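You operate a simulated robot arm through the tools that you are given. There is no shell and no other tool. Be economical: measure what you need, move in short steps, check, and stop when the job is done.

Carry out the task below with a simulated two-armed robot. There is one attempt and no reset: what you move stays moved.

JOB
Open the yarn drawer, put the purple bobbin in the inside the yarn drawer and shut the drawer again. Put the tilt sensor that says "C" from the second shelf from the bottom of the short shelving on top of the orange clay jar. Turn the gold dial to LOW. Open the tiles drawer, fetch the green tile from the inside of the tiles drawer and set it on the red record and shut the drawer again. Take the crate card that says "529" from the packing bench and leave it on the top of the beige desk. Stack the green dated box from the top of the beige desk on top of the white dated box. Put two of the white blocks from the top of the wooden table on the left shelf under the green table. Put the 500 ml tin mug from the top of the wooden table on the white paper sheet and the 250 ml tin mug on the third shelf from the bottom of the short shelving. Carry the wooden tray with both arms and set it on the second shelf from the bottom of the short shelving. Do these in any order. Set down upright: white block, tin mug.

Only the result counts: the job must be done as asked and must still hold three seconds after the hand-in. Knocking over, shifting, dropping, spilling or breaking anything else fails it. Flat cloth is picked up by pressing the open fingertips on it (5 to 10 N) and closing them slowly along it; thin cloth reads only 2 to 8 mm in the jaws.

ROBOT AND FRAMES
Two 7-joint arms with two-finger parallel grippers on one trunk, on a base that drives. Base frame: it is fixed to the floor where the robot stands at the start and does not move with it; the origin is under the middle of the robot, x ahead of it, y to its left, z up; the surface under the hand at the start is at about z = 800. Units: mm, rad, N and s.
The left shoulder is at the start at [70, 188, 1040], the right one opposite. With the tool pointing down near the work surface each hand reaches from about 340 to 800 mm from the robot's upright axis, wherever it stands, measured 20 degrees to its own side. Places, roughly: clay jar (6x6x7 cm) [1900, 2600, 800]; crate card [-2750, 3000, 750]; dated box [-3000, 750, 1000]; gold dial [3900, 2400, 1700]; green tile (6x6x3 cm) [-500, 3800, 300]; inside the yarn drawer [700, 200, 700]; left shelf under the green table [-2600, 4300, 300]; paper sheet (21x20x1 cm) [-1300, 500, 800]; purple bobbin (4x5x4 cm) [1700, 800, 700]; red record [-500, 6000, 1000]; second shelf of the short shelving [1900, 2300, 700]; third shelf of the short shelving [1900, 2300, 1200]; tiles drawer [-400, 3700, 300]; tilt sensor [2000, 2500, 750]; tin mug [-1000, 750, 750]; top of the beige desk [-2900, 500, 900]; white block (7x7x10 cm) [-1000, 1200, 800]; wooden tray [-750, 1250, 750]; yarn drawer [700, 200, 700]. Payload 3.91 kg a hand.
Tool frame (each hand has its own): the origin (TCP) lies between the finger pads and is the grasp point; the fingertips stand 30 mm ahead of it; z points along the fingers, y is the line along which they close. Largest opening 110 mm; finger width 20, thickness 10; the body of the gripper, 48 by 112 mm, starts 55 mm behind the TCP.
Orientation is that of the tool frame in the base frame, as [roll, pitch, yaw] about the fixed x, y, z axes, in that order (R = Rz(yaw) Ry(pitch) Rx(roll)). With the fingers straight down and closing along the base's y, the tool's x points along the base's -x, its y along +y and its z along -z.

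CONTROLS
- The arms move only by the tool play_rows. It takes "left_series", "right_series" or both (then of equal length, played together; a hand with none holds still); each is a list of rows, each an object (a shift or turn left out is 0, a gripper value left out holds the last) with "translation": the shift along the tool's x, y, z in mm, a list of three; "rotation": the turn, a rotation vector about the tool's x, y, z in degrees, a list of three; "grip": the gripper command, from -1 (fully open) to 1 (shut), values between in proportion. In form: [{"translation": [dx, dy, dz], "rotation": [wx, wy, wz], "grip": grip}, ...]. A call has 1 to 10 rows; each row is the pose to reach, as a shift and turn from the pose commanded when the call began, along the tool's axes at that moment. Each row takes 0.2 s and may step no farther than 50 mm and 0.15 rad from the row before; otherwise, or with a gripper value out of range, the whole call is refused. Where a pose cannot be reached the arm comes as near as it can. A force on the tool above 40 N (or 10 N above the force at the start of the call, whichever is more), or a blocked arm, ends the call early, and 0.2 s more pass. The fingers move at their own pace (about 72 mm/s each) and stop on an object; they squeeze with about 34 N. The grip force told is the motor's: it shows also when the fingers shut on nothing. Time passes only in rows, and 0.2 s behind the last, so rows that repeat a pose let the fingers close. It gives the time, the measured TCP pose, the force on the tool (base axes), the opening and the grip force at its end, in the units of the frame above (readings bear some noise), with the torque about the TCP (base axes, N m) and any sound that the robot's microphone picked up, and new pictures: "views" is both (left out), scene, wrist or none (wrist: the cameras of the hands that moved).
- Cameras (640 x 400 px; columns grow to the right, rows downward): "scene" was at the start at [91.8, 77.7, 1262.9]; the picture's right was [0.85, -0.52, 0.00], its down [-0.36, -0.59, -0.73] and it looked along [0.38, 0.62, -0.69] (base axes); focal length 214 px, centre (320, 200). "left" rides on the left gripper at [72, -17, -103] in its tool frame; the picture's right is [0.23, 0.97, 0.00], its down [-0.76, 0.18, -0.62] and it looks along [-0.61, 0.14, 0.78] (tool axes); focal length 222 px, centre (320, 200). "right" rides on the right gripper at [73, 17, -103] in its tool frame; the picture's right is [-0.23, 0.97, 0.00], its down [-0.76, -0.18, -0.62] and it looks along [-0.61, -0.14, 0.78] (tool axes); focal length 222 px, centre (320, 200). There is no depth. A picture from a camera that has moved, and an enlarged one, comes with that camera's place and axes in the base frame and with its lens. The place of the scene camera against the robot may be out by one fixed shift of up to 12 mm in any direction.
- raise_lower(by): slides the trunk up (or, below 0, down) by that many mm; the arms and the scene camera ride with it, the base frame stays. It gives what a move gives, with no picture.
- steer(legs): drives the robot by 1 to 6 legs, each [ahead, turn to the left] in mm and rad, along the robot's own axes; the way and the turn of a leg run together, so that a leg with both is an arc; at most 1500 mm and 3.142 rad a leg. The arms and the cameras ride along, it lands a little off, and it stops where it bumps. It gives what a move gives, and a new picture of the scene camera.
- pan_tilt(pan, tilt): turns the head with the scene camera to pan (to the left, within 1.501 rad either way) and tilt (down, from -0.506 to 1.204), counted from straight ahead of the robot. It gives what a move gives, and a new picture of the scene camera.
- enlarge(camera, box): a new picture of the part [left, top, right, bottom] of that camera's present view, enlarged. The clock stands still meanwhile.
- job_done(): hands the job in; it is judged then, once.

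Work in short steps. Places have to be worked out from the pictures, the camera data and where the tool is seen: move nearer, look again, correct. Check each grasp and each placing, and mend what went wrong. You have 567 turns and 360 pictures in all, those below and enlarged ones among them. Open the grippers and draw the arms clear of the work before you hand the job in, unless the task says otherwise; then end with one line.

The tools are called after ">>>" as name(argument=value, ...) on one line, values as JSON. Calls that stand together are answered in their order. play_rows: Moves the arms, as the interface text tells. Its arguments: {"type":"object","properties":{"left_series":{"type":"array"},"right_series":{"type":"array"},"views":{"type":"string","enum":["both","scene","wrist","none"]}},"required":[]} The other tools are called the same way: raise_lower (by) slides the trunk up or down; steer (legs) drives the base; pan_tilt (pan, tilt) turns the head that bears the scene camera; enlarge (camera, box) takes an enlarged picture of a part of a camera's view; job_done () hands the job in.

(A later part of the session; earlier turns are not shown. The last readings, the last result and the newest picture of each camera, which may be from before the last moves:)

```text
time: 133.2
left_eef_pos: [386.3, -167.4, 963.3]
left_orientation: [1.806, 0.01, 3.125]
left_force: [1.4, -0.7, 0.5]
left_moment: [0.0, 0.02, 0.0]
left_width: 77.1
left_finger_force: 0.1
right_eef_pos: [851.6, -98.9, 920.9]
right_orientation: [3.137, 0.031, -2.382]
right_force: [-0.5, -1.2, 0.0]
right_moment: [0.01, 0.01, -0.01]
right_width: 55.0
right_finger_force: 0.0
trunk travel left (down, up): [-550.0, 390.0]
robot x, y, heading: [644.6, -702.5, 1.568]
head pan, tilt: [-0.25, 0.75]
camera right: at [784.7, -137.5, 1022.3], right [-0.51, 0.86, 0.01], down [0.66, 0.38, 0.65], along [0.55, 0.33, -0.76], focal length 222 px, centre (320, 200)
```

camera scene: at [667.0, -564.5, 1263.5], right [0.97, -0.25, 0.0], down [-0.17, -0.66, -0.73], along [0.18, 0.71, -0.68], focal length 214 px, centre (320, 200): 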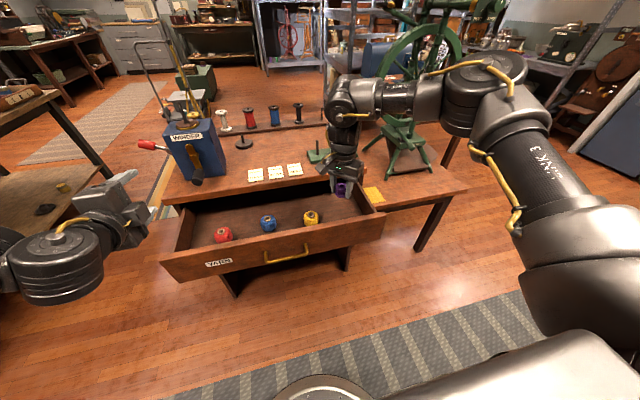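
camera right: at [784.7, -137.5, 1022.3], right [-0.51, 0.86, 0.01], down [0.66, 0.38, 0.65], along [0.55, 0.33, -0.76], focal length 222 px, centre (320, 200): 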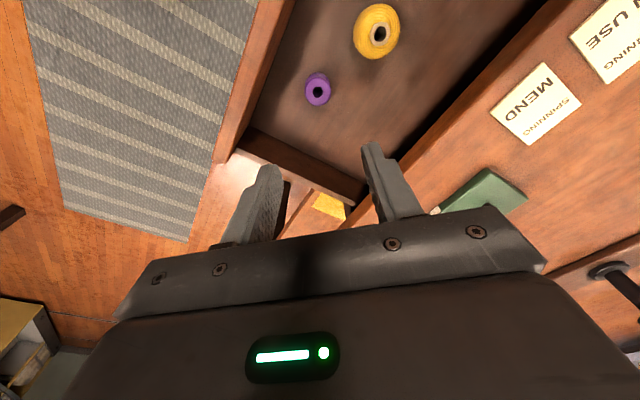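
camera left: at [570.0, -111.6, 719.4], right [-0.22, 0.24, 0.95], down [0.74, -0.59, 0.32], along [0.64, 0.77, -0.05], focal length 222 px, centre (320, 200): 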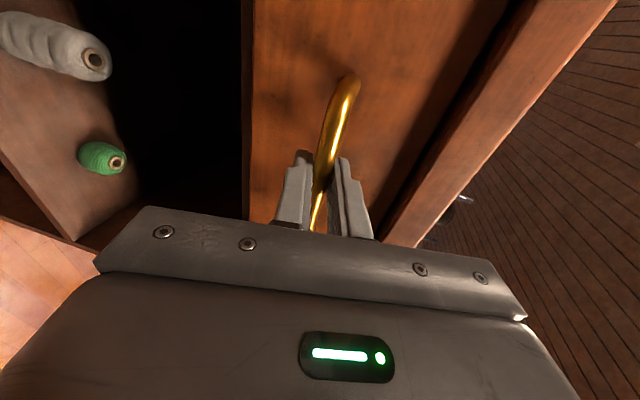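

Bobbin stands in the drawer. Now reposition so the left hand can push the drawer's middle shut.

>>> steer(legs=[[-160, 0], [0, -1.57], [275, 0], [0, 1.57]])

>>> raise_lower(by=-230)

>>> play_rows(left_series=[{"grip": 1}, {"grip": 1}, {"grip": 1}], views="both")

```text
time: 143.8
left_eef_pos: [629.9, -340.4, 963.3]
left_orientation: [1.809, 0.008, -3.09]
left_force: [0.0, -0.4, 0.0]
left_moment: [0.0, 0.0, 0.0]
left_width: 77.1
left_finger_force: 0.1
right_eef_pos: [1089.1, -239.2, 921.0]
right_orientation: [3.138, 0.028, -2.316]
right_force: [0.3, 0.3, -0.3]
right_moment: [0.01, 0.0, 0.05]
right_width: 55.1
right_finger_force: 0.1
trunk travel left (down, up): [-550.0, 390.0]
robot x, y, heading: [921.8, -856.8, 1.638]
head pan, tilt: [-0.25, 0.75]
camera scene: at [934.7, -720.0, 1263.6], right [0.98, -0.18, 0.0], down [-0.12, -0.67, -0.73], along [0.13, 0.72, -0.68], focal length 214 px, centre (320, 200)
```

scene: 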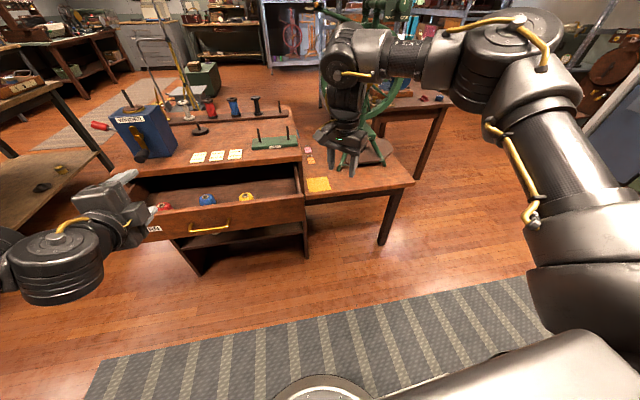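

```text
time: 146.3
left_eef_pos: [629.2, -340.7, 732.8]
left_orientation: [1.81, 0.007, -3.091]
left_force: [-0.2, -0.3, -0.4]
left_moment: [0.01, 0.0, -0.01]
left_width: 76.9
left_finger_force: 0.1
right_eef_pos: [1089.1, -241.6, 692.0]
right_orientation: [3.137, 0.029, -2.317]
right_force: [0.0, 0.3, -0.1]
right_moment: [-0.01, -0.01, 0.03]
right_width: 54.9
right_finger_force: 0.0
trunk travel left (down, up): [-320.0, 620.0]
robot x, y, heading: [922.6, -857.6, 1.636]
head pan, tilt: [-0.25, 0.75]
```

```text
time: 147.1
left_eef_pos: [630.2, -340.3, 733.3]
left_orientation: [1.81, 0.006, -3.091]
left_force: [0.2, -0.7, -0.8]
left_moment: [-0.01, 0.01, -0.02]
left_width: 0.0
left_finger_force: 33.9
right_eef_pos: [1089.7, -241.0, 690.3]
right_orientation: [3.135, 0.03, -2.318]
right_force: [0.5, 0.7, 0.2]
right_moment: [-0.01, -0.01, 0.01]
right_width: 55.2
right_finger_force: 0.0
trunk travel left (down, up): [-320.0, 620.0]
robot x, y, heading: [925.4, -854.9, 1.637]
head pan, tilt: [-0.25, 0.75]
camera scene: at [935.0, -719.9, 1033.6], right [0.98, -0.18, 0.0], down [-0.13, -0.67, -0.73], along [0.13, 0.72, -0.68], focal length 214 px, centre (320, 200)
camera left: at [562.5, -448.2, 741.3], right [-0.25, 0.22, 0.94], down [0.79, -0.53, 0.33], along [0.57, 0.82, -0.04], focal length 222 px, centre (320, 200)
```

scene: 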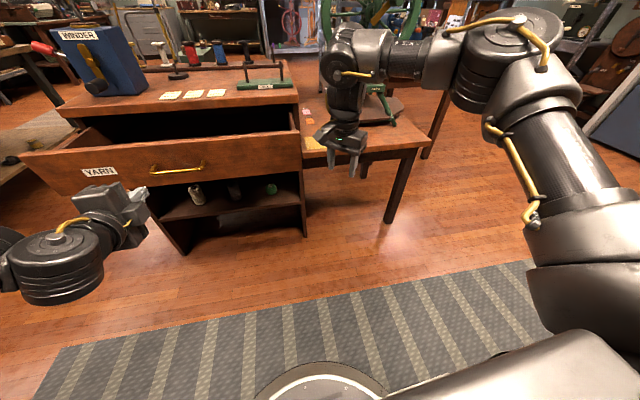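
left: 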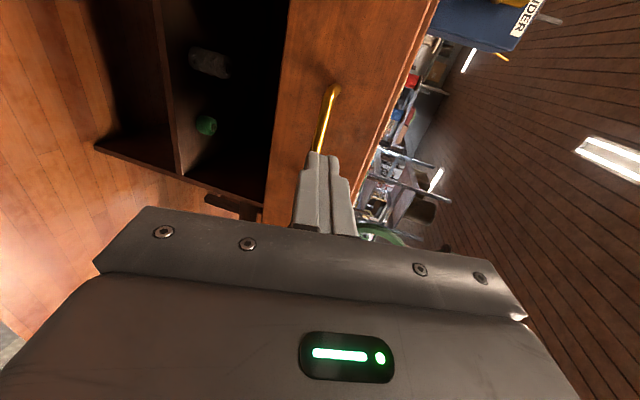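

I pull the right hand back and up so it can't hit the side bench, while correcting nothing else.

>>> play_rows(right_series=[{"translation": [29, -27, -30]}, {"translation": [58, -54, -60]}, {"translation": [88, -81, -90]}, {"translation": [117, -108, -120]}, {"translation": [147, -136, -150]}], views="none")

>>> steer(legs=[[0, -0.066], [345, 0]])

```text
refused: row 3 steps farther than a row can; nothing moved
```

```text
time: 149.7
left_eef_pos: [664.8, 5.6, 731.7]
left_orientation: [1.813, 0.008, 3.127]
left_force: [0.6, -1.7, 0.7]
left_moment: [0.04, 0.01, 0.05]
left_width: 0.3
left_finger_force: 33.9
right_eef_pos: [1130.5, 77.6, 690.8]
right_orientation: [3.137, 0.03, -2.383]
right_force: [0.3, 0.2, 0.7]
right_moment: [0.0, -0.01, -0.04]
right_width: 54.8
right_finger_force: 0.0
trunk travel left (down, up): [-320.0, 620.0]
robot x, y, heading: [925.3, -527.1, 1.571]
head pan, tilt: [-0.25, 0.75]
stopped in leg 2: the force on the tool passed its limit at 68 N (the readings are from after the stop); the commanded pose is now the measured one
camera scene: at [943.8, -391.4, 1033.6], right [0.97, -0.25, 0.0], down [-0.17, -0.66, -0.73], along [0.18, 0.71, -0.68], focal length 214 px, centre (320, 200)
```

scene: 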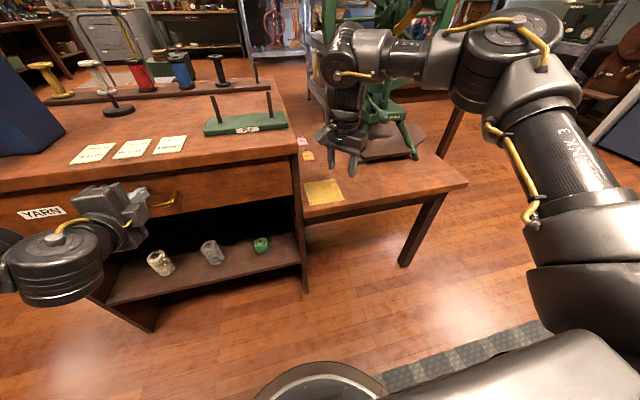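

Drawer pushed shut (stopped at 68 N with the front flush). Right hand luckily hovered clear. Back off and check.

>>> steer(legs=[[-250, 0]])

>>> enlarge(camera="scene", box=[0, 60, 400, 310])

```text
time: 151.5
left_eef_pos: [666.5, -241.1, 733.4]
left_orientation: [1.811, 0.007, 3.121]
left_force: [0.3, -0.3, -0.2]
left_moment: [-0.01, 0.01, 0.01]
left_width: 0.0
left_finger_force: 34.3
right_eef_pos: [1131.6, -170.8, 690.3]
right_orientation: [3.136, 0.029, -2.387]
right_force: [-0.1, 0.9, 0.2]
right_moment: [0.01, 0.0, 0.01]
right_width: 55.0
right_finger_force: 0.1
trunk travel left (down, up): [-320.0, 620.0]
robot x, y, heading: [920.8, -776.6, 1.564]
head pan, tilt: [-0.25, 0.75]
camera scene: at [943.7, -639.1, 1033.7], right [0.97, -0.25, 0.0], down [-0.17, -0.66, -0.73], along [0.18, 0.71, -0.68], focal length 214 px, centre (320, 200)
```

scene: 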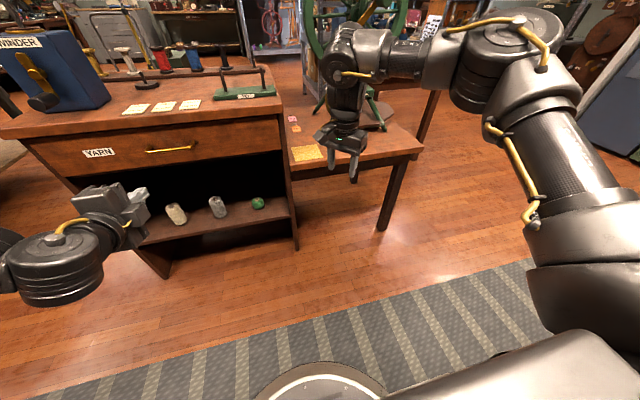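

```text
1.60 times, centred on (200, 185) of scene
camera zoom: at [943.7, -639.1, 1033.7], right [0.97, -0.25, 0.0], down [-0.17, -0.66, -0.73], along [0.18, 0.71, -0.68], focal length 343 px, centre (512, 224)
```

zoom: 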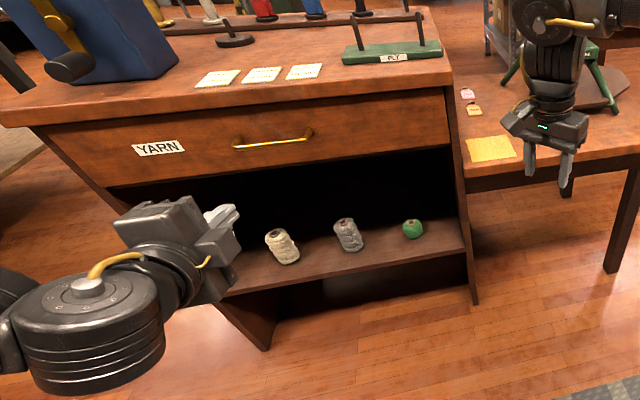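

Yarn drawer is shut. Next the east side: raise the trunk and drive east along the aisle, then look north.

>>> raise_lower(by=230)

>>> steer(legs=[[0, -1.564], [1500, 0], [250, 0], [0, 1.57]])

>>> pan_tilt(pan=-0.1, tilt=0.2)

```text
time: 153.9
left_eef_pos: [666.5, -241.1, 961.9]
left_orientation: [1.813, 0.008, 3.121]
left_force: [0.3, -0.6, 0.4]
left_moment: [0.0, 0.02, -0.03]
left_width: 0.1
left_finger_force: 34.2
right_eef_pos: [1130.6, -170.3, 919.8]
right_orientation: [3.139, 0.029, -2.386]
right_force: [-1.0, -0.9, 0.1]
right_moment: [-0.02, 0.03, -0.03]
right_width: 54.9
right_finger_force: 0.1
trunk travel left (down, up): [-550.0, 390.0]
robot x, y, heading: [927.8, -772.9, 1.564]
head pan, tilt: [-0.25, 0.75]
```

```text
time: 170.6
left_eef_pos: [2448.8, -277.7, 963.4]
left_orientation: [1.813, 0.009, 3.108]
left_force: [0.6, 0.2, 1.0]
left_moment: [0.01, -0.01, 0.0]
left_width: 0.0
left_finger_force: 34.1
right_eef_pos: [2914.3, -214.0, 919.6]
right_orientation: [3.138, 0.031, -2.401]
right_force: [0.0, 1.3, 1.3]
right_moment: [-0.01, 0.0, 0.01]
right_width: 54.9
right_finger_force: 0.1
trunk travel left (down, up): [-550.0, 390.0]
robot x, y, heading: [2701.9, -813.2, 1.55]
head pan, tilt: [-0.25, 0.75]
camera scene: at [2720.1, -679.4, 1263.6], right [0.96, -0.27, 0.0], down [-0.18, -0.66, -0.73], along [0.19, 0.71, -0.68], focal length 214 px, centre (320, 200)
```

scene: 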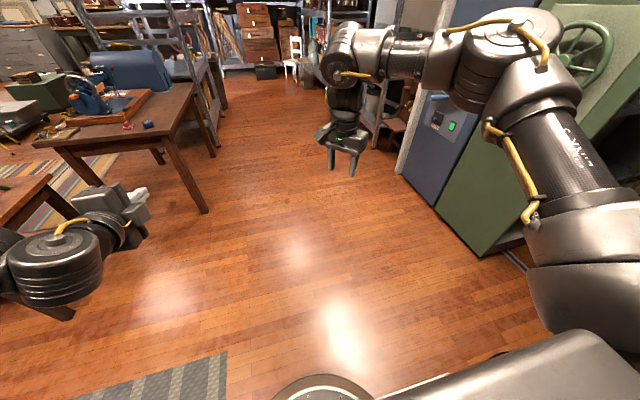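

```text
time: 171.6
left_eef_pos: [2449.5, -278.3, 963.0]
left_orientation: [1.814, 0.01, 3.107]
left_force: [0.1, -1.3, -0.1]
left_moment: [-0.01, 0.01, 0.01]
left_width: 0.2
left_finger_force: 34.2
right_eef_pos: [2914.8, -214.6, 920.0]
right_orientation: [3.139, 0.029, -2.4]
right_force: [0.1, -0.1, -1.2]
right_moment: [0.02, 0.02, 0.01]
right_width: 55.0
right_finger_force: 0.0
trunk travel left (down, up): [-550.0, 390.0]
robot x, y, heading: [2698.3, -816.0, 1.554]
head pan, tilt: [-0.099, 0.201]
camera scene: at [2709.3, -666.6, 1313.1], right [0.99, -0.12, 0.0], down [-0.02, -0.2, -0.98], along [0.12, 0.97, -0.2], focal length 214 px, centre (320, 200)
```

scene: 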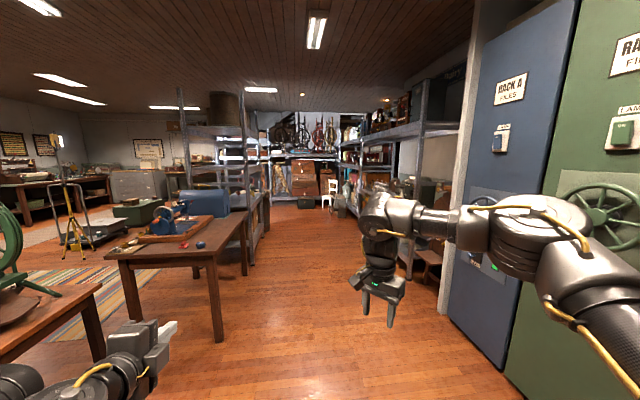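

There is an aisle going north. I drive up it toward (3080, 1900) and look for the gold dial on the right.

>>> steer(legs=[[0, -0.12], [1500, 0], [1300, 0]])

>>> pan_tilt(pan=-1.1, tilt=-0.2)

>>> pan_tilt(pan=1.2, tilt=0.2)

```text
time: 185.8
left_eef_pos: [2919.9, 2546.3, 962.3]
left_orientation: [1.813, 0.009, 2.982]
left_force: [0.5, 0.0, -0.9]
left_moment: [0.01, 0.03, -0.03]
left_width: 0.0
left_finger_force: 33.9
right_eef_pos: [3389.7, 2551.4, 920.0]
right_orientation: [3.139, 0.031, -2.529]
right_force: [-0.2, -0.2, 0.1]
right_moment: [0.02, 0.01, -0.02]
right_width: 54.9
right_finger_force: 0.0
trunk travel left (down, up): [-550.0, 390.0]
robot x, y, heading: [3099.1, 1976.8, 1.426]
head pan, tilt: [-0.099, 0.201]
camera scene: at [3127.8, 2127.9, 1313.2], right [0.97, -0.24, 0.0], down [-0.05, -0.19, -0.98], along [0.24, 0.95, -0.2], focal length 214 px, centre (320, 200)
```

scene: 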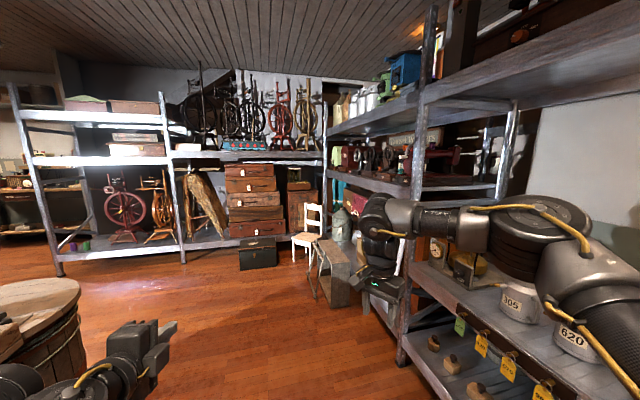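

```text
time: 187.1
left_eef_pos: [2920.1, 2545.8, 963.4]
left_orientation: [1.813, 0.008, 2.981]
left_force: [-0.1, 0.1, 0.2]
left_moment: [0.01, 0.01, -0.02]
left_width: 0.0
left_finger_force: 34.2
right_eef_pos: [3389.0, 2551.6, 920.1]
right_orientation: [3.137, 0.029, -2.527]
right_force: [-0.8, -0.3, -0.4]
right_moment: [-0.01, -0.03, 0.01]
right_width: 54.9
right_finger_force: 0.1
trunk travel left (down, up): [-550.0, 390.0]
robot x, y, heading: [3102.6, 1982.4, 1.432]
head pan, tilt: [-1.1, -0.201]
camera scene: at [3184.0, 2064.0, 1349.1], right [0.32, -0.95, 0.0], down [0.19, 0.06, -0.98], along [0.93, 0.31, 0.2], focal length 214 px, centre (320, 200)
```

scene: 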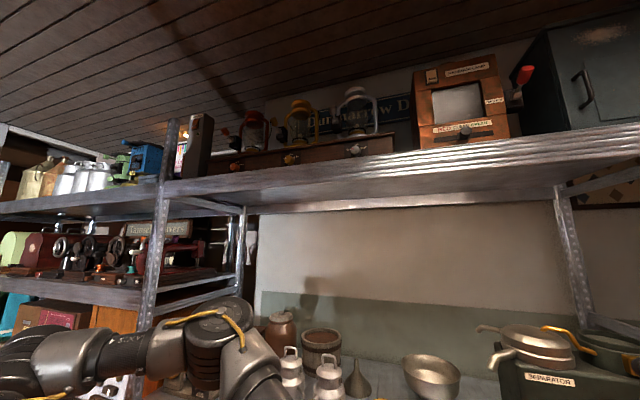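

```text
time: 189.2
left_eef_pos: [2919.9, 2546.3, 963.1]
left_orientation: [1.812, 0.008, 2.98]
left_force: [0.6, -0.4, 0.4]
left_moment: [-0.01, 0.01, -0.02]
left_width: 0.3
left_finger_force: 34.0
right_eef_pos: [3389.4, 2550.4, 920.5]
right_orientation: [3.137, 0.029, -2.528]
right_force: [-0.3, 0.3, 0.1]
right_moment: [-0.04, 0.01, -0.01]
right_width: 54.6
right_finger_force: 0.1
trunk travel left (down, up): [-550.0, 390.0]
robot x, y, heading: [3099.1, 1981.6, 1.426]
head pan, tilt: [1.201, 0.201]
camera scene: at [3024.1, 2083.2, 1313.2], right [0.49, 0.87, 0.0], down [0.17, -0.1, -0.98], along [-0.85, 0.48, -0.2], focal length 214 px, centre (320, 200)
```

scene: 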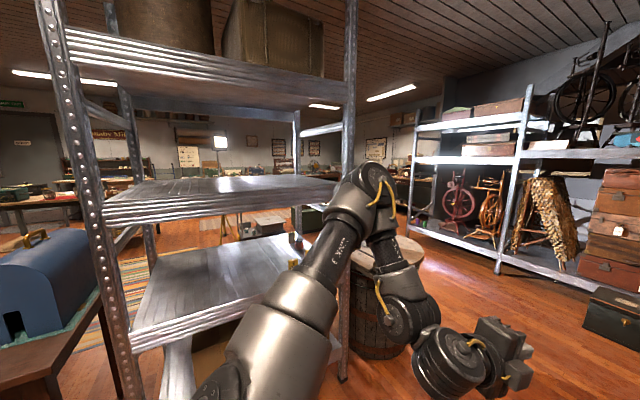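

The gold knob sits on the lantern box at about (3920, 2440, 1690). I pull the right hand back, then go and face east.

>>> play_rows(right_series=[{"translation": [27, -29, -10]}, {"translation": [54, -58, -20]}, {"translation": [82, -88, -30]}, {"translation": [110, -117, -40]}, {"translation": [137, -146, -50]}], views="none")

>>> steer(legs=[[200, 0], [0, -1.43]])

>>> pan_tilt(pan=0.25, tilt=-0.4)

>>> raise_lower(by=385)

>>> pan_tilt(pan=0.3, tilt=0.0)

```text
time: 190.4
left_eef_pos: [2919.9, 2546.6, 962.7]
left_orientation: [1.81, 0.008, 2.982]
left_force: [0.9, 0.3, 0.2]
left_moment: [0.05, 0.0, 0.01]
left_width: 0.0
left_finger_force: 33.9
right_eef_pos: [3362.7, 2352.1, 965.1]
right_orientation: [3.135, 0.032, -2.528]
right_force: [-0.8, 0.5, 0.7]
right_moment: [0.03, 0.0, -0.02]
right_width: 55.0
right_finger_force: 0.0
trunk travel left (down, up): [-550.0, 390.0]
robot x, y, heading: [3095.2, 1980.4, 1.427]
head pan, tilt: [1.201, 0.201]
```

```text
time: 195.5
left_eef_pos: [3663.0, 2432.1, 963.3]
left_orientation: [1.815, 0.008, 1.546]
left_force: [-0.1, -0.5, -0.5]
left_moment: [-0.01, 0.0, 0.0]
left_width: 0.0
left_finger_force: 34.2
right_eef_pos: [3532.4, 1966.6, 965.0]
right_orientation: [3.138, 0.029, 2.322]
right_force: [0.3, 0.1, -0.7]
right_moment: [0.0, -0.03, -0.01]
right_width: 54.7
right_finger_force: 0.0
trunk travel left (down, up): [-550.0, 390.0]
robot x, y, heading: [3126.5, 2176.4, -0.013]
head pan, tilt: [1.201, 0.201]
camera scene: at [3210.7, 2270.3, 1313.2], right [0.93, -0.37, 0.0], down [-0.07, -0.19, -0.98], along [0.36, 0.91, -0.2], focal length 214 px, centre (320, 200)
```

scene: 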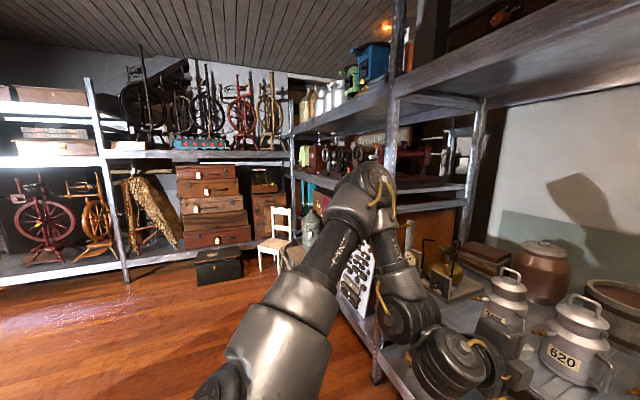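

```text
time: 196.8
left_eef_pos: [3663.3, 2432.3, 963.1]
left_orientation: [1.812, 0.009, 1.547]
left_force: [-0.2, -0.5, 0.7]
left_moment: [0.0, 0.03, 0.02]
left_width: 0.0
left_finger_force: 33.9
right_eef_pos: [3531.9, 1966.3, 964.9]
right_orientation: [3.138, 0.029, 2.321]
right_force: [0.0, -0.1, -1.7]
right_moment: [0.0, 0.01, 0.03]
right_width: 55.2
right_finger_force: 0.0
trunk travel left (down, up): [-550.0, 390.0]
robot x, y, heading: [3131.1, 2176.7, -0.008]
head pan, tilt: [0.25, -0.4]
camera scene: at [3247.4, 2201.4, 1364.7], right [0.24, -0.97, 0.0], down [0.38, 0.09, -0.92], along [0.89, 0.22, 0.39], focal length 214 px, centre (320, 200)
```

scene: 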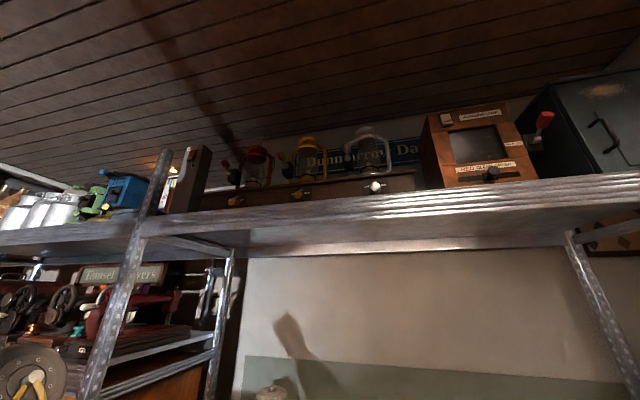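

```text
time: 200.5
left_eef_pos: [3664.1, 2432.5, 1348.9]
left_orientation: [1.814, 0.009, 1.546]
left_force: [-0.3, 0.2, -0.7]
left_moment: [0.0, 0.03, 0.01]
left_width: 0.2
left_finger_force: 33.9
right_eef_pos: [3531.9, 1966.8, 1349.7]
right_orientation: [3.138, 0.029, 2.321]
right_force: [0.4, 0.3, -0.2]
right_moment: [0.01, 0.03, 0.02]
right_width: 55.3
right_finger_force: 0.2
trunk travel left (down, up): [-935.0, 5.0]
robot x, y, heading: [3124.1, 2178.7, -0.012]
head pan, tilt: [0.25, -0.4]
```

```text
time: 201.3
left_eef_pos: [3663.8, 2431.5, 1347.5]
left_orientation: [1.814, 0.008, 1.546]
left_force: [-0.3, -0.2, 0.3]
left_moment: [-0.01, 0.02, 0.0]
left_width: 0.0
left_finger_force: 33.5
right_eef_pos: [3532.3, 1967.2, 1349.9]
right_orientation: [3.138, 0.03, 2.321]
right_force: [0.7, 0.9, 0.5]
right_moment: [0.02, -0.01, 0.0]
right_width: 55.1
right_finger_force: 0.0
trunk travel left (down, up): [-935.0, 5.0]
robot x, y, heading: [3125.8, 2176.3, -0.008]
head pan, tilt: [0.3, 0.0]
camera scene: at [3262.6, 2209.7, 1716.7], right [0.29, -0.96, 0.0], down [0.0, 0.0, -1.0], along [0.96, 0.29, 0.0], focal length 214 px, centre (320, 200)
```

scene: 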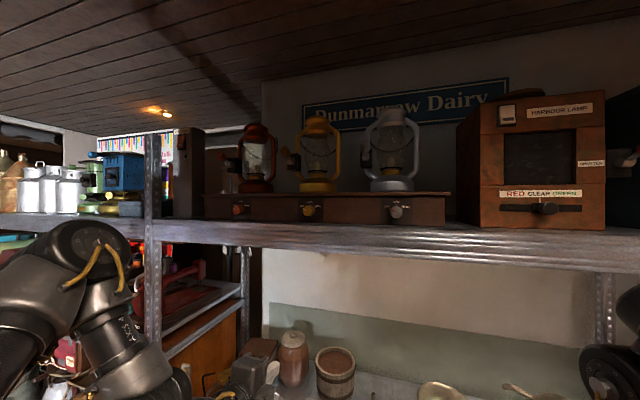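

>>> enlarge(camera="scene", box=[208, 150, 418, 250])

>>> enlarge(camera="scene", box=[290, 190, 338, 220])

```text
3.05 times, centred on (313, 200) of scene
camera zoom: at [3262.6, 2209.7, 1716.7], right [0.29, -0.96, 0.0], down [0.0, 0.0, -1.0], along [0.96, 0.29, 0.0], focal length 654 px, centre (341, 200)
```

zoom: 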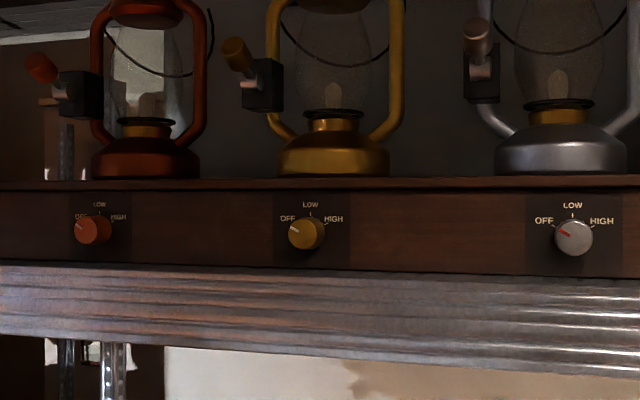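

```text
13.33 times, centred on (314, 205) of scene
camera zoom: at [3262.6, 2209.7, 1716.7], right [0.29, -0.96, 0.0], down [0.0, 0.0, -1.0], along [0.96, 0.29, 0.0], focal length 2860 px, centre (400, 133)
```

zoom: 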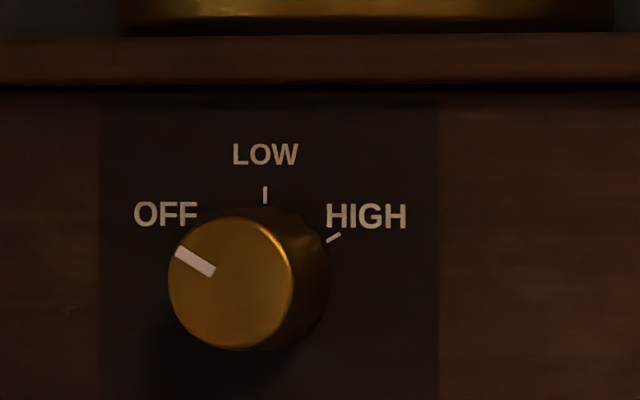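

Gold dial: knob ≈32 mm at (3900, 2438, 1681), now at OFF; LOW is 60° clockwise. I raise the left hand and roll it back so that the fingers will close near horizontal.

>>> play_rows(left_series=[{"translation": [0, 32, -8], "rotation": [0, 0, -8.5], "grip": -0.1}, {"translation": [0, 64, -16], "rotation": [0, 0, -17]}, {"translation": [0, 97, -24], "rotation": [0, 0, -25.5]}, {"translation": [0, 129, -32], "rotation": [0, 0, -34]}, {"translation": [0, 162, -40], "rotation": [0, 0, -42.5]}, {"translation": [0, 194, -48], "rotation": [0, 0, -51]}, {"translation": [0, 226, -56], "rotation": [0, 0, -59.5]}, {"translation": [0, 259, -64], "rotation": [0, 0, -68]}, {"translation": [0, 291, -72], "rotation": [0, 0, -76.5]}, {"translation": [0, 324, -80], "rotation": [0, 0, -85]}], views="scene")

```text
time: 202.3
left_eef_pos: [3662.6, 2409.5, 1475.1]
left_orientation: [1.822, 0.541, 1.687]
left_force: [45.1, -10.6, -12.3]
left_moment: [-0.96, -3.16, -0.7]
left_width: 60.5
left_finger_force: 0.0
left hand out of reach, approached as far as the arm can: row 1, 2, 3, 4
right_eef_pos: [3530.5, 1965.4, 1349.7]
right_orientation: [3.137, 0.029, 2.321]
right_force: [0.1, 0.3, -0.4]
right_moment: [0.01, 0.01, -0.01]
right_width: 55.3
right_finger_force: 0.1
trunk travel left (down, up): [-935.0, 5.0]
robot x, y, heading: [3128.0, 2176.8, -0.006]
head pan, tilt: [0.3, 0.0]
stopped in row 4 (left hand): the force on the tool passed its limit at 134 N (the readings are from after the stop); the commanded pose is now the measured one
camera scene: at [3260.8, 2207.6, 1716.8], right [0.29, -0.96, 0.0], down [0.0, 0.0, -1.0], along [0.96, 0.29, 0.0], focal length 214 px, centre (320, 200)
```

scene: 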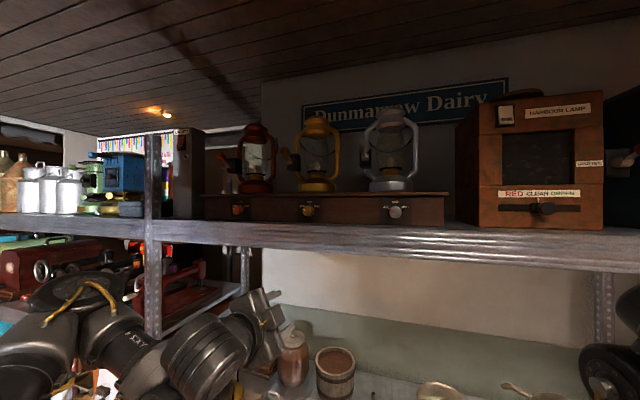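

Something stopped the hand with a large force; look down at it.

>>> pan_tilt(pan=0.5, tilt=0.5)

>>> enlarge(camera="left", box=[0, 0, 640, 400])

```text
time: 203.2
left_eef_pos: [3664.4, 2413.9, 1475.8]
left_orientation: [1.826, 0.543, 1.689]
left_force: [68.5, -10.3, -22.6]
left_moment: [-1.51, -5.4, -2.03]
left_width: 60.5
left_finger_force: 0.0
right_eef_pos: [3532.1, 1967.8, 1349.2]
right_orientation: [3.139, 0.03, 2.323]
right_force: [0.6, 0.0, -0.7]
right_moment: [0.02, 0.02, 0.04]
right_width: 55.0
right_finger_force: 0.1
trunk travel left (down, up): [-935.0, 5.0]
robot x, y, heading: [3125.5, 2175.6, -0.005]
head pan, tilt: [0.499, 0.499]
camera scene: at [3257.2, 2227.6, 1670.5], right [0.47, -0.88, 0.0], down [-0.42, -0.23, -0.88], along [0.77, 0.41, -0.48], focal length 214 px, centre (320, 200)
```

scene: 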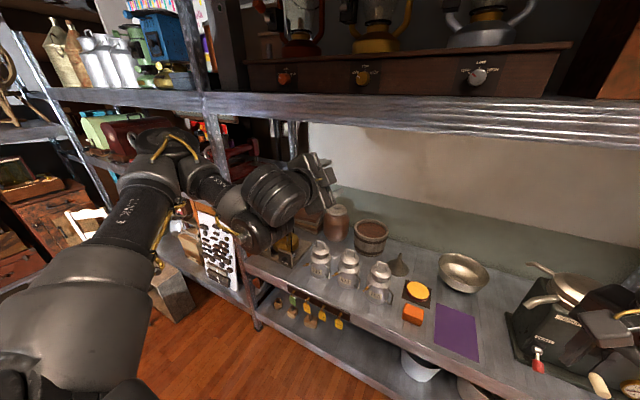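

```text
1.00 times, centred on (320, 200) of left (not enlarged: the box is as wide or as high as the picture)
camera zoom: at [3552.3, 2467.9, 1445.9], right [0.16, 0.7, 0.69], down [-0.5, -0.55, 0.67], along [0.85, -0.45, 0.26], focal length 222 px, centre (320, 200)
```

zoom: 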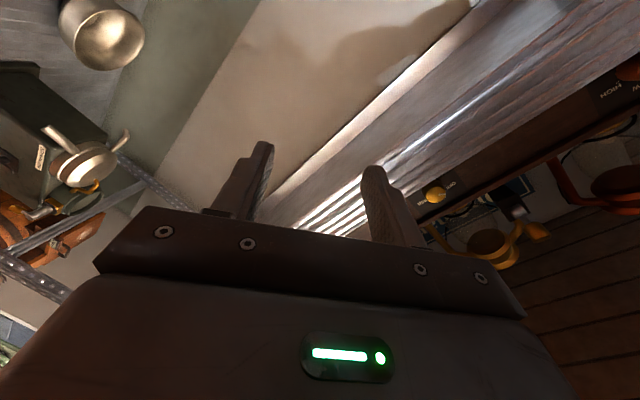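

The cause is unclear (likely self-strain near a limit). I back the hand off by 120 mm in −x and 60 mm down.

>>> play_rows(left_series=[{"translation": [11, -18, -26]}, {"translation": [22, -36, -52]}, {"translation": [33, -55, -78]}, {"translation": [43, -73, -104]}], views="scene")

```text
time: 204.2
left_eef_pos: [3664.4, 2408.4, 1470.0]
left_orientation: [1.828, 0.54, 1.693]
left_force: [16.5, 5.5, -4.9]
left_moment: [-0.1, -1.13, -1.59]
left_width: 60.7
left_finger_force: 0.1
left hand out of reach, approached as far as the arm can: row 1, 2, 3, 4
right_eef_pos: [3532.2, 1967.2, 1349.5]
right_orientation: [3.138, 0.03, 2.322]
right_force: [-0.5, 0.1, 0.0]
right_moment: [-0.01, 0.0, 0.01]
right_width: 54.9
right_finger_force: 0.1
trunk travel left (down, up): [-935.0, 5.0]
robot x, y, heading: [3124.6, 2174.1, -0.01]
head pan, tilt: [0.499, 0.499]
camera scene: at [3256.5, 2226.3, 1670.6], right [0.47, -0.88, 0.0], down [-0.42, -0.23, -0.88], along [0.77, 0.41, -0.48], focal length 214 px, centre (320, 200)
```

scene: 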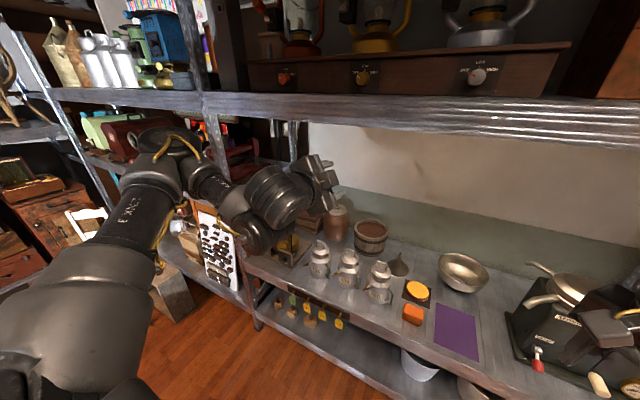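

>>> play_rows(left_series=[{"translation": [0, 0, -10], "rotation": [0, 0, 8]}, {"translation": [0, 0, -30], "rotation": [0, 0, 16]}, {"translation": [0, 0, -60], "rotation": [0, 0, 24]}, {"translation": [0, 0, -90], "rotation": [0, 0, 31]}], views="none")

```text
time: 204.5
left_eef_pos: [3664.5, 2408.1, 1472.1]
left_orientation: [1.823, 0.534, 1.685]
left_force: [14.2, -0.4, 2.6]
left_moment: [0.09, -0.22, -0.72]
left_width: 60.5
left_finger_force: 0.1
left hand out of reach, approached as far as the arm can: row 1
right_eef_pos: [3532.3, 1967.0, 1348.9]
right_orientation: [3.138, 0.03, 2.321]
right_force: [0.5, -0.1, -0.2]
right_moment: [0.0, 0.03, -0.01]
right_width: 54.9
right_finger_force: 0.1
trunk travel left (down, up): [-935.0, 5.0]
robot x, y, heading: [3125.0, 2178.6, -0.007]
head pan, tilt: [0.499, 0.499]
stopped in row 1 (left hand): the force on the tool passed its limit at 76 N (the readings are from after the stop); the commanded pose is now the measured one
```

>>> play_rows(left_series=[{"rotation": [0, 0, 3]}, {"rotation": [0, 0, 6]}, {"rotation": [0, 0, 9]}], views="none")

```text
time: 204.9
left_eef_pos: [3665.2, 2407.3, 1472.8]
left_orientation: [1.815, 0.495, 1.67]
left_force: [11.4, 1.1, 2.4]
left_moment: [0.14, -0.01, -0.83]
left_width: 60.6
left_finger_force: 0.0
right_eef_pos: [3532.2, 1965.8, 1349.4]
right_orientation: [3.138, 0.03, 2.322]
right_force: [-0.1, -0.5, -0.2]
right_moment: [0.01, -0.02, 0.0]
right_width: 54.6
right_finger_force: 0.0
trunk travel left (down, up): [-935.0, 5.0]
robot x, y, heading: [3124.6, 2175.6, -0.011]
head pan, tilt: [0.499, 0.499]
stopped in row 2 (left hand): the force on the tool passed its limit at 44 N (the readings are from after the stop); the commanded pose is now the measured one
```

>>> play_rows(left_series=[{"rotation": [0, 0, 2]}, {"rotation": [0, 0, 4]}, {"rotation": [0, 0, 6]}, {"rotation": [0, 0, 8]}, {"rotation": [0, 0, 10]}, {"rotation": [0, 0, 12]}, {"rotation": [0, 0, 14]}, {"rotation": [0, 0, 16]}], views="scene")

```text
time: 205.4
left_eef_pos: [3664.2, 2406.1, 1472.8]
left_orientation: [1.807, 0.464, 1.661]
left_force: [13.3, 2.4, 2.9]
left_moment: [0.16, -0.15, -0.98]
left_width: 60.4
left_finger_force: 0.0
right_eef_pos: [3532.9, 1966.4, 1348.8]
right_orientation: [3.139, 0.029, 2.321]
right_force: [0.1, 0.7, -1.1]
right_moment: [-0.05, 0.0, -0.02]
right_width: 55.1
right_finger_force: 0.0
trunk travel left (down, up): [-935.0, 5.0]
robot x, y, heading: [3128.4, 2180.6, -0.009]
head pan, tilt: [0.499, 0.499]
stopped in row 2 (left hand): the force on the tool passed its limit at 42 N (the readings are from after the stop); the commanded pose is now the measured one
camera scene: at [3256.6, 2226.7, 1670.5], right [0.47, -0.88, 0.0], down [-0.42, -0.23, -0.88], along [0.77, 0.41, -0.48], focal length 214 px, centre (320, 200)
```

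scene: 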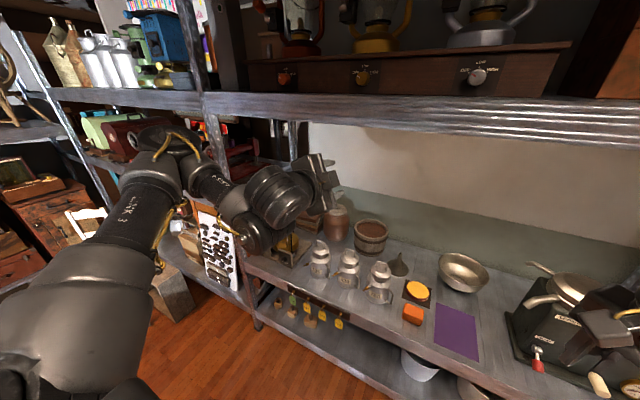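

The force pushes the hand forward at its camera side; I yaw the tool a bit to the right to relieve it.

>>> play_rows(left_series=[{"rotation": [0, -2, 0]}, {"rotation": [0, -5, 0]}, {"rotation": [0, -8, 0]}, {"rotation": [0, -11, 0]}, {"rotation": [0, -14, 0]}], views="none")

```text
time: 206.6
left_eef_pos: [3674.7, 2358.7, 1446.8]
left_orientation: [1.659, 0.508, 1.401]
left_force: [-0.2, 0.3, -0.7]
left_moment: [0.02, 0.02, -0.01]
left_width: 60.5
left_finger_force: 0.1
left hand out of reach, approached as far as the arm can: row 1, 2, 3, 4, 5
right_eef_pos: [3532.0, 1966.9, 1349.6]
right_orientation: [3.139, 0.03, 2.322]
right_force: [-0.3, 0.6, -0.5]
right_moment: [0.01, 0.0, -0.03]
right_width: 55.1
right_finger_force: 0.0
trunk travel left (down, up): [-935.0, 5.0]
robot x, y, heading: [3127.5, 2180.5, -0.012]
head pan, tilt: [0.499, 0.499]
```

Free again. Now raise the hand (about 200 mm) in this orientation, with small steps.

>>> play_rows(left_series=[{"translation": [-13, 31, -3]}, {"translation": [-27, 61, -7]}, {"translation": [-40, 92, -10]}, {"translation": [-53, 122, -13]}, {"translation": [-67, 153, -16]}, {"translation": [-80, 183, -20]}], views="none")

```text
time: 207.5
left_eef_pos: [3641.0, 2329.7, 1537.4]
left_orientation: [1.66, 0.517, 1.388]
left_force: [33.5, -5.1, 3.9]
left_moment: [0.08, -1.23, -2.08]
left_width: 60.5
left_finger_force: 0.0
left hand out of reach, approached as far as the arm can: row 1, 2, 3, 4
right_eef_pos: [3531.8, 1967.6, 1349.9]
right_orientation: [3.138, 0.03, 2.322]
right_force: [0.6, 0.7, -0.9]
right_moment: [0.02, 0.01, -0.02]
right_width: 55.1
right_finger_force: 0.0
trunk travel left (down, up): [-935.0, 5.0]
robot x, y, heading: [3124.1, 2175.4, -0.006]
head pan, tilt: [0.499, 0.499]
stopped in row 4 (left hand): the force on the tool passed its limit at 152 N (the readings are from after the stop); the commanded pose is now the measured one
```

The rolled-sideways wrist fouls the forearm when high. I go back down to where roll worked, un-roll there, then raise in the neutral roll.

>>> play_rows(left_series=[{"translation": [5, -5, 0]}, {"translation": [30, -30, 0]}, {"translation": [60, -57, 0]}, {"translation": [90, -86, 0]}, {"translation": [122, -117, 0]}, {"translation": [156, -149, 0]}, {"translation": [190, -181, 0]}], views="none")

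```text
time: 208.1
left_eef_pos: [3639.3, 2329.1, 1538.3]
left_orientation: [1.658, 0.519, 1.388]
left_force: [24.8, -5.5, -1.2]
left_moment: [-0.42, -1.35, -1.24]
left_width: 60.7
left_finger_force: 0.0
left hand out of reach, approached as far as the arm can: row 1, 2
right_eef_pos: [3531.8, 1967.2, 1350.2]
right_orientation: [3.137, 0.028, 2.322]
right_force: [0.1, 0.1, 0.3]
right_moment: [-0.02, 0.01, 0.0]
right_width: 54.9
right_finger_force: 0.1
trunk travel left (down, up): [-935.0, 5.0]
robot x, y, heading: [3126.5, 2176.5, -0.012]
head pan, tilt: [0.499, 0.499]
stopped in row 2 (left hand): the force on the tool passed its limit at 45 N (the readings are from after the stop); the commanded pose is now the measured one
```

>>> play_rows(left_series=[{"rotation": [0, -2, 0]}, {"rotation": [0, -5, 0]}, {"rotation": [0, -8, 0]}, {"rotation": [0, -11, 0]}, {"rotation": [0, -14, 0]}], views="scene")

```text
time: 209.3
left_eef_pos: [3640.4, 2298.4, 1550.2]
left_orientation: [1.405, 0.507, 1.15]
left_force: [-0.6, -0.6, -0.7]
left_moment: [-0.02, 0.02, 0.07]
left_width: 60.7
left_finger_force: 0.0
left hand out of reach, approached as far as the arm can: row 1, 2, 3, 4, 5
right_eef_pos: [3530.4, 1967.5, 1349.9]
right_orientation: [3.138, 0.029, 2.321]
right_force: [-0.5, -0.3, 0.2]
right_moment: [0.01, -0.07, -0.03]
right_width: 55.0
right_finger_force: 0.1
trunk travel left (down, up): [-935.0, 5.0]
robot x, y, heading: [3128.7, 2178.3, -0.01]
head pan, tilt: [0.499, 0.499]
camera scene: at [3255.9, 2226.3, 1670.6], right [0.47, -0.88, 0.0], down [-0.42, -0.23, -0.88], along [0.77, 0.41, -0.48], focal length 214 px, centre (320, 200)
```

scene: 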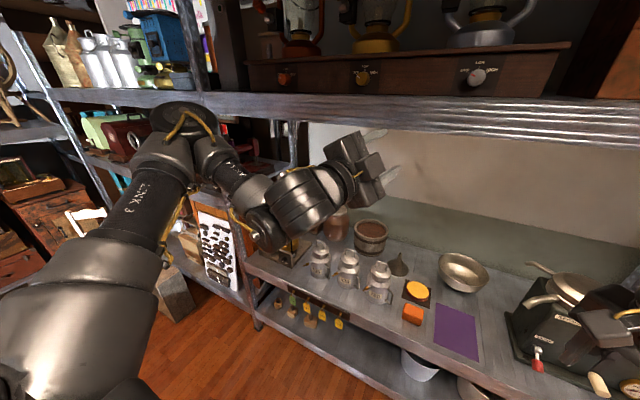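

Free and more aligned with the forearm. Now roll −50° about the tool axis here.

>>> play_rows(left_series=[{"rotation": [0, 0, -8]}, {"rotation": [0, 0, -16]}, {"rotation": [0, 0, -24]}, {"rotation": [0, 0, -32]}, {"rotation": [0, 0, -40]}, {"rotation": [0, 0, -48]}], views="none")

```text
time: 210.7
left_eef_pos: [3646.4, 2307.2, 1546.4]
left_orientation: [1.202, 1.284, 0.884]
left_force: [0.2, -0.1, 0.5]
left_moment: [0.01, -0.01, -0.01]
left_width: 60.4
left_finger_force: 0.1
left hand out of reach, approached as far as the arm can: row 1, 2, 3, 4, 5, 6
right_eef_pos: [3532.9, 1967.7, 1349.5]
right_orientation: [3.138, 0.029, 2.321]
right_force: [-0.2, -0.3, -0.1]
right_moment: [-0.01, 0.04, 0.0]
right_width: 55.1
right_finger_force: 0.1
trunk travel left (down, up): [-935.0, 5.0]
robot x, y, heading: [3127.7, 2179.2, -0.008]
head pan, tilt: [0.499, 0.499]
```

Rolled. Now drive 120 mm nearer, and then correct the pointing.

>>> steer(legs=[[110, 0]])

>>> play_rows(left_series=[{"translation": [-20, 5, 0], "rotation": [-4, 1, 0]}, {"translation": [-40, 10, 0], "rotation": [-8, 2, 0]}, {"translation": [-60, 15, 0], "rotation": [-12, 3, 0]}, {"translation": [-80, 20, 0], "rotation": [-16, 4, 0]}], views="none")

```text
time: 211.8
left_eef_pos: [3735.2, 2307.6, 1556.1]
left_orientation: [1.164, 1.272, 0.848]
left_force: [-0.6, 0.7, 0.6]
left_moment: [0.05, 0.04, -0.02]
left_width: 60.6
left_finger_force: 0.0
right_eef_pos: [3622.6, 1965.3, 1356.6]
right_orientation: [3.129, 0.04, 2.322]
right_force: [0.9, 0.8, 0.4]
right_moment: [-0.01, -0.04, -0.02]
right_width: 55.0
right_finger_force: 0.1
trunk travel left (down, up): [-935.0, 5.0]
robot x, y, heading: [3234.9, 2176.2, -0.009]
head pan, tilt: [0.499, 0.499]
camera scene: at [3349.8, 2226.1, 1671.7], right [0.47, -0.88, 0.0], down [-0.41, -0.23, -0.88], along [0.78, 0.41, -0.47], focal length 214 px, centre (320, 200)
```

scene: 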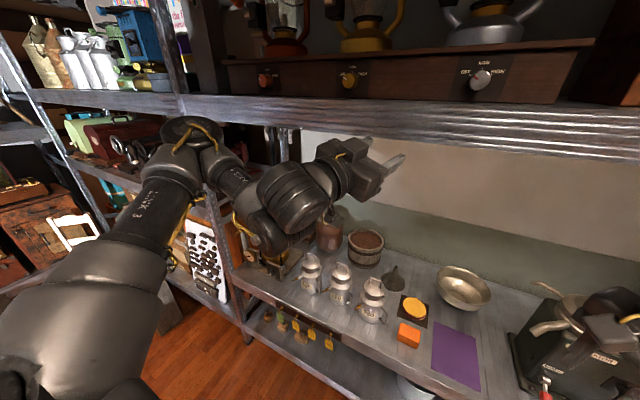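

```text
time: 212.8
left_eef_pos: [3736.0, 2337.6, 1623.6]
left_orientation: [1.142, 1.302, 1.092]
left_force: [-0.3, -1.8, 0.0]
left_moment: [0.01, -0.01, 0.0]
left_width: 60.7
left_finger_force: 0.1
left hand out of reach, approached as far as the arm can: row 3, 4
right_eef_pos: [3636.6, 1966.1, 1351.5]
right_orientation: [3.133, 0.031, 2.324]
right_force: [0.4, 0.0, 0.3]
right_moment: [0.0, 0.05, 0.02]
right_width: 54.9
right_finger_force: 0.0
trunk travel left (down, up): [-935.0, 5.0]
robot x, y, heading: [3236.1, 2172.8, -0.007]
head pan, tilt: [0.499, 0.499]
```

Pointing is now nearly straight at +x. Move toward the dial front while rolling −45°.

>>> play_rows(left_series=[{"translation": [-3, 19, 7], "rotation": [0, 1, -7.5]}, {"translation": [-7, 38, 13], "rotation": [0, 2, -15]}, {"translation": [-10, 57, 20], "rotation": [0, 3, -22.5]}, {"translation": [-13, 76, 27], "rotation": [0, 4, -30]}, {"translation": [-17, 95, 33], "rotation": [0, 5, -37.5]}, {"translation": [-20, 114, 40], "rotation": [0, 6, -45]}], views="wrist")

```text
time: 214.2
left_eef_pos: [3750.8, 2411.2, 1643.8]
left_orientation: [-1.509, 1.024, -1.568]
left_force: [0.5, -0.3, 0.3]
left_moment: [0.01, 0.01, 0.01]
left_width: 60.4
left_finger_force: 0.0
left hand out of reach, approached as far as the arm can: row 4, 5, 6
right_eef_pos: [3635.1, 1966.1, 1352.9]
right_orientation: [3.135, 0.033, 2.323]
right_force: [0.9, -0.5, -0.4]
right_moment: [0.02, -0.03, -0.01]
right_width: 55.2
right_finger_force: 0.0
trunk travel left (down, up): [-935.0, 5.0]
robot x, y, heading: [3231.2, 2178.1, -0.008]
head pan, tilt: [0.499, 0.499]
camera left: at [3646.1, 2364.7, 1590.0], right [0.06, 0.71, -0.7], down [-0.61, 0.58, 0.54], along [0.79, 0.4, 0.47], focal length 222 px, centre (320, 200)
```

left: 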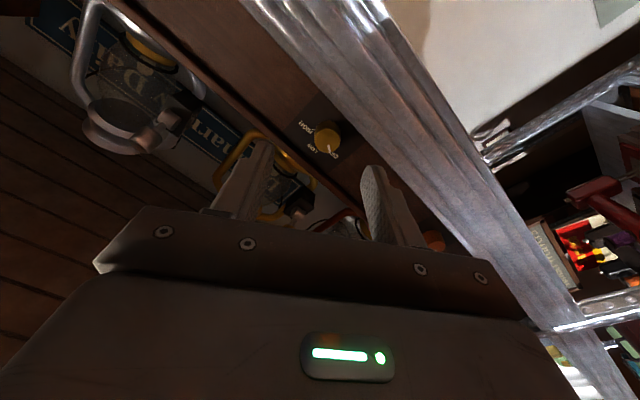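

Dial seen in the wrist view, at about (3905, 2433, 1668). Closing axis is 31° tilted, as wanted. Move in front of it.

>>> play_rows(left_series=[{"translation": [-12, 6, 20]}, {"translation": [-24, 12, 40]}, {"translation": [-32, 15, 60]}, {"translation": [-32, 15, 80]}], views="wrist")

```text
time: 215.2
left_eef_pos: [3755.1, 2401.3, 1639.4]
left_orientation: [-1.542, 1.026, -1.602]
left_force: [-0.3, 0.3, -0.5]
left_moment: [0.03, 0.0, 0.01]
left_width: 60.5
left_finger_force: 0.1
left hand out of reach, approached as far as the arm can: row 1, 2, 3, 4
right_eef_pos: [3634.5, 1964.7, 1351.4]
right_orientation: [3.133, 0.034, 2.323]
right_force: [-0.2, -0.3, 0.9]
right_moment: [-0.03, 0.01, 0.0]
right_width: 55.0
right_finger_force: 0.0
trunk travel left (down, up): [-935.0, 5.0]
robot x, y, heading: [3235.4, 2175.5, -0.01]
head pan, tilt: [0.499, 0.499]
camera left: at [3649.5, 2353.9, 1585.0], right [0.05, 0.71, -0.7], down [-0.6, 0.58, 0.55], along [0.8, 0.39, 0.46], focal length 222 px, centre (320, 200)
```

left: 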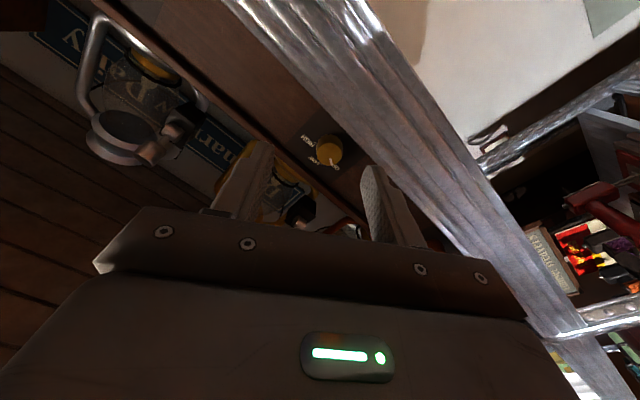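

Try upward only, to see which direction is limited; and use the trunk's last 5 mm.

>>> raise_lower(by=5)

>>> play_rows(left_series=[{"translation": [-11, -7, 0]}, {"translation": [-21, -13, 0]}], views="none")

```text
time: 215.8
left_eef_pos: [3754.5, 2400.5, 1644.1]
left_orientation: [-1.544, 1.026, -1.602]
left_force: [0.7, -0.9, 0.4]
left_moment: [0.0, 0.0, 0.0]
left_width: 60.7
left_finger_force: 0.0
right_eef_pos: [3634.6, 1965.1, 1357.0]
right_orientation: [3.132, 0.034, 2.325]
right_force: [0.3, 0.0, 0.4]
right_moment: [0.02, -0.02, 0.0]
right_width: 54.9
right_finger_force: 0.0
trunk travel left (down, up): [-940.0, 0.0]
robot x, y, heading: [3237.7, 2180.7, -0.005]
head pan, tilt: [0.499, 0.499]
```

```text
time: 216.4
left_eef_pos: [3754.3, 2400.5, 1643.5]
left_orientation: [-1.542, 1.025, -1.601]
left_force: [0.2, -0.9, -0.4]
left_moment: [0.01, 0.01, 0.01]
left_width: 60.3
left_finger_force: 0.2
left hand out of reach, approached as far as the arm can: row 1, 2
right_eef_pos: [3634.4, 1964.5, 1356.6]
right_orientation: [3.133, 0.034, 2.325]
right_force: [0.8, 0.5, 0.6]
right_moment: [-0.02, -0.03, 0.03]
right_width: 54.8
right_finger_force: 0.2
trunk travel left (down, up): [-940.0, 0.0]
robot x, y, heading: [3234.1, 2178.7, -0.009]
head pan, tilt: [0.499, 0.499]
```

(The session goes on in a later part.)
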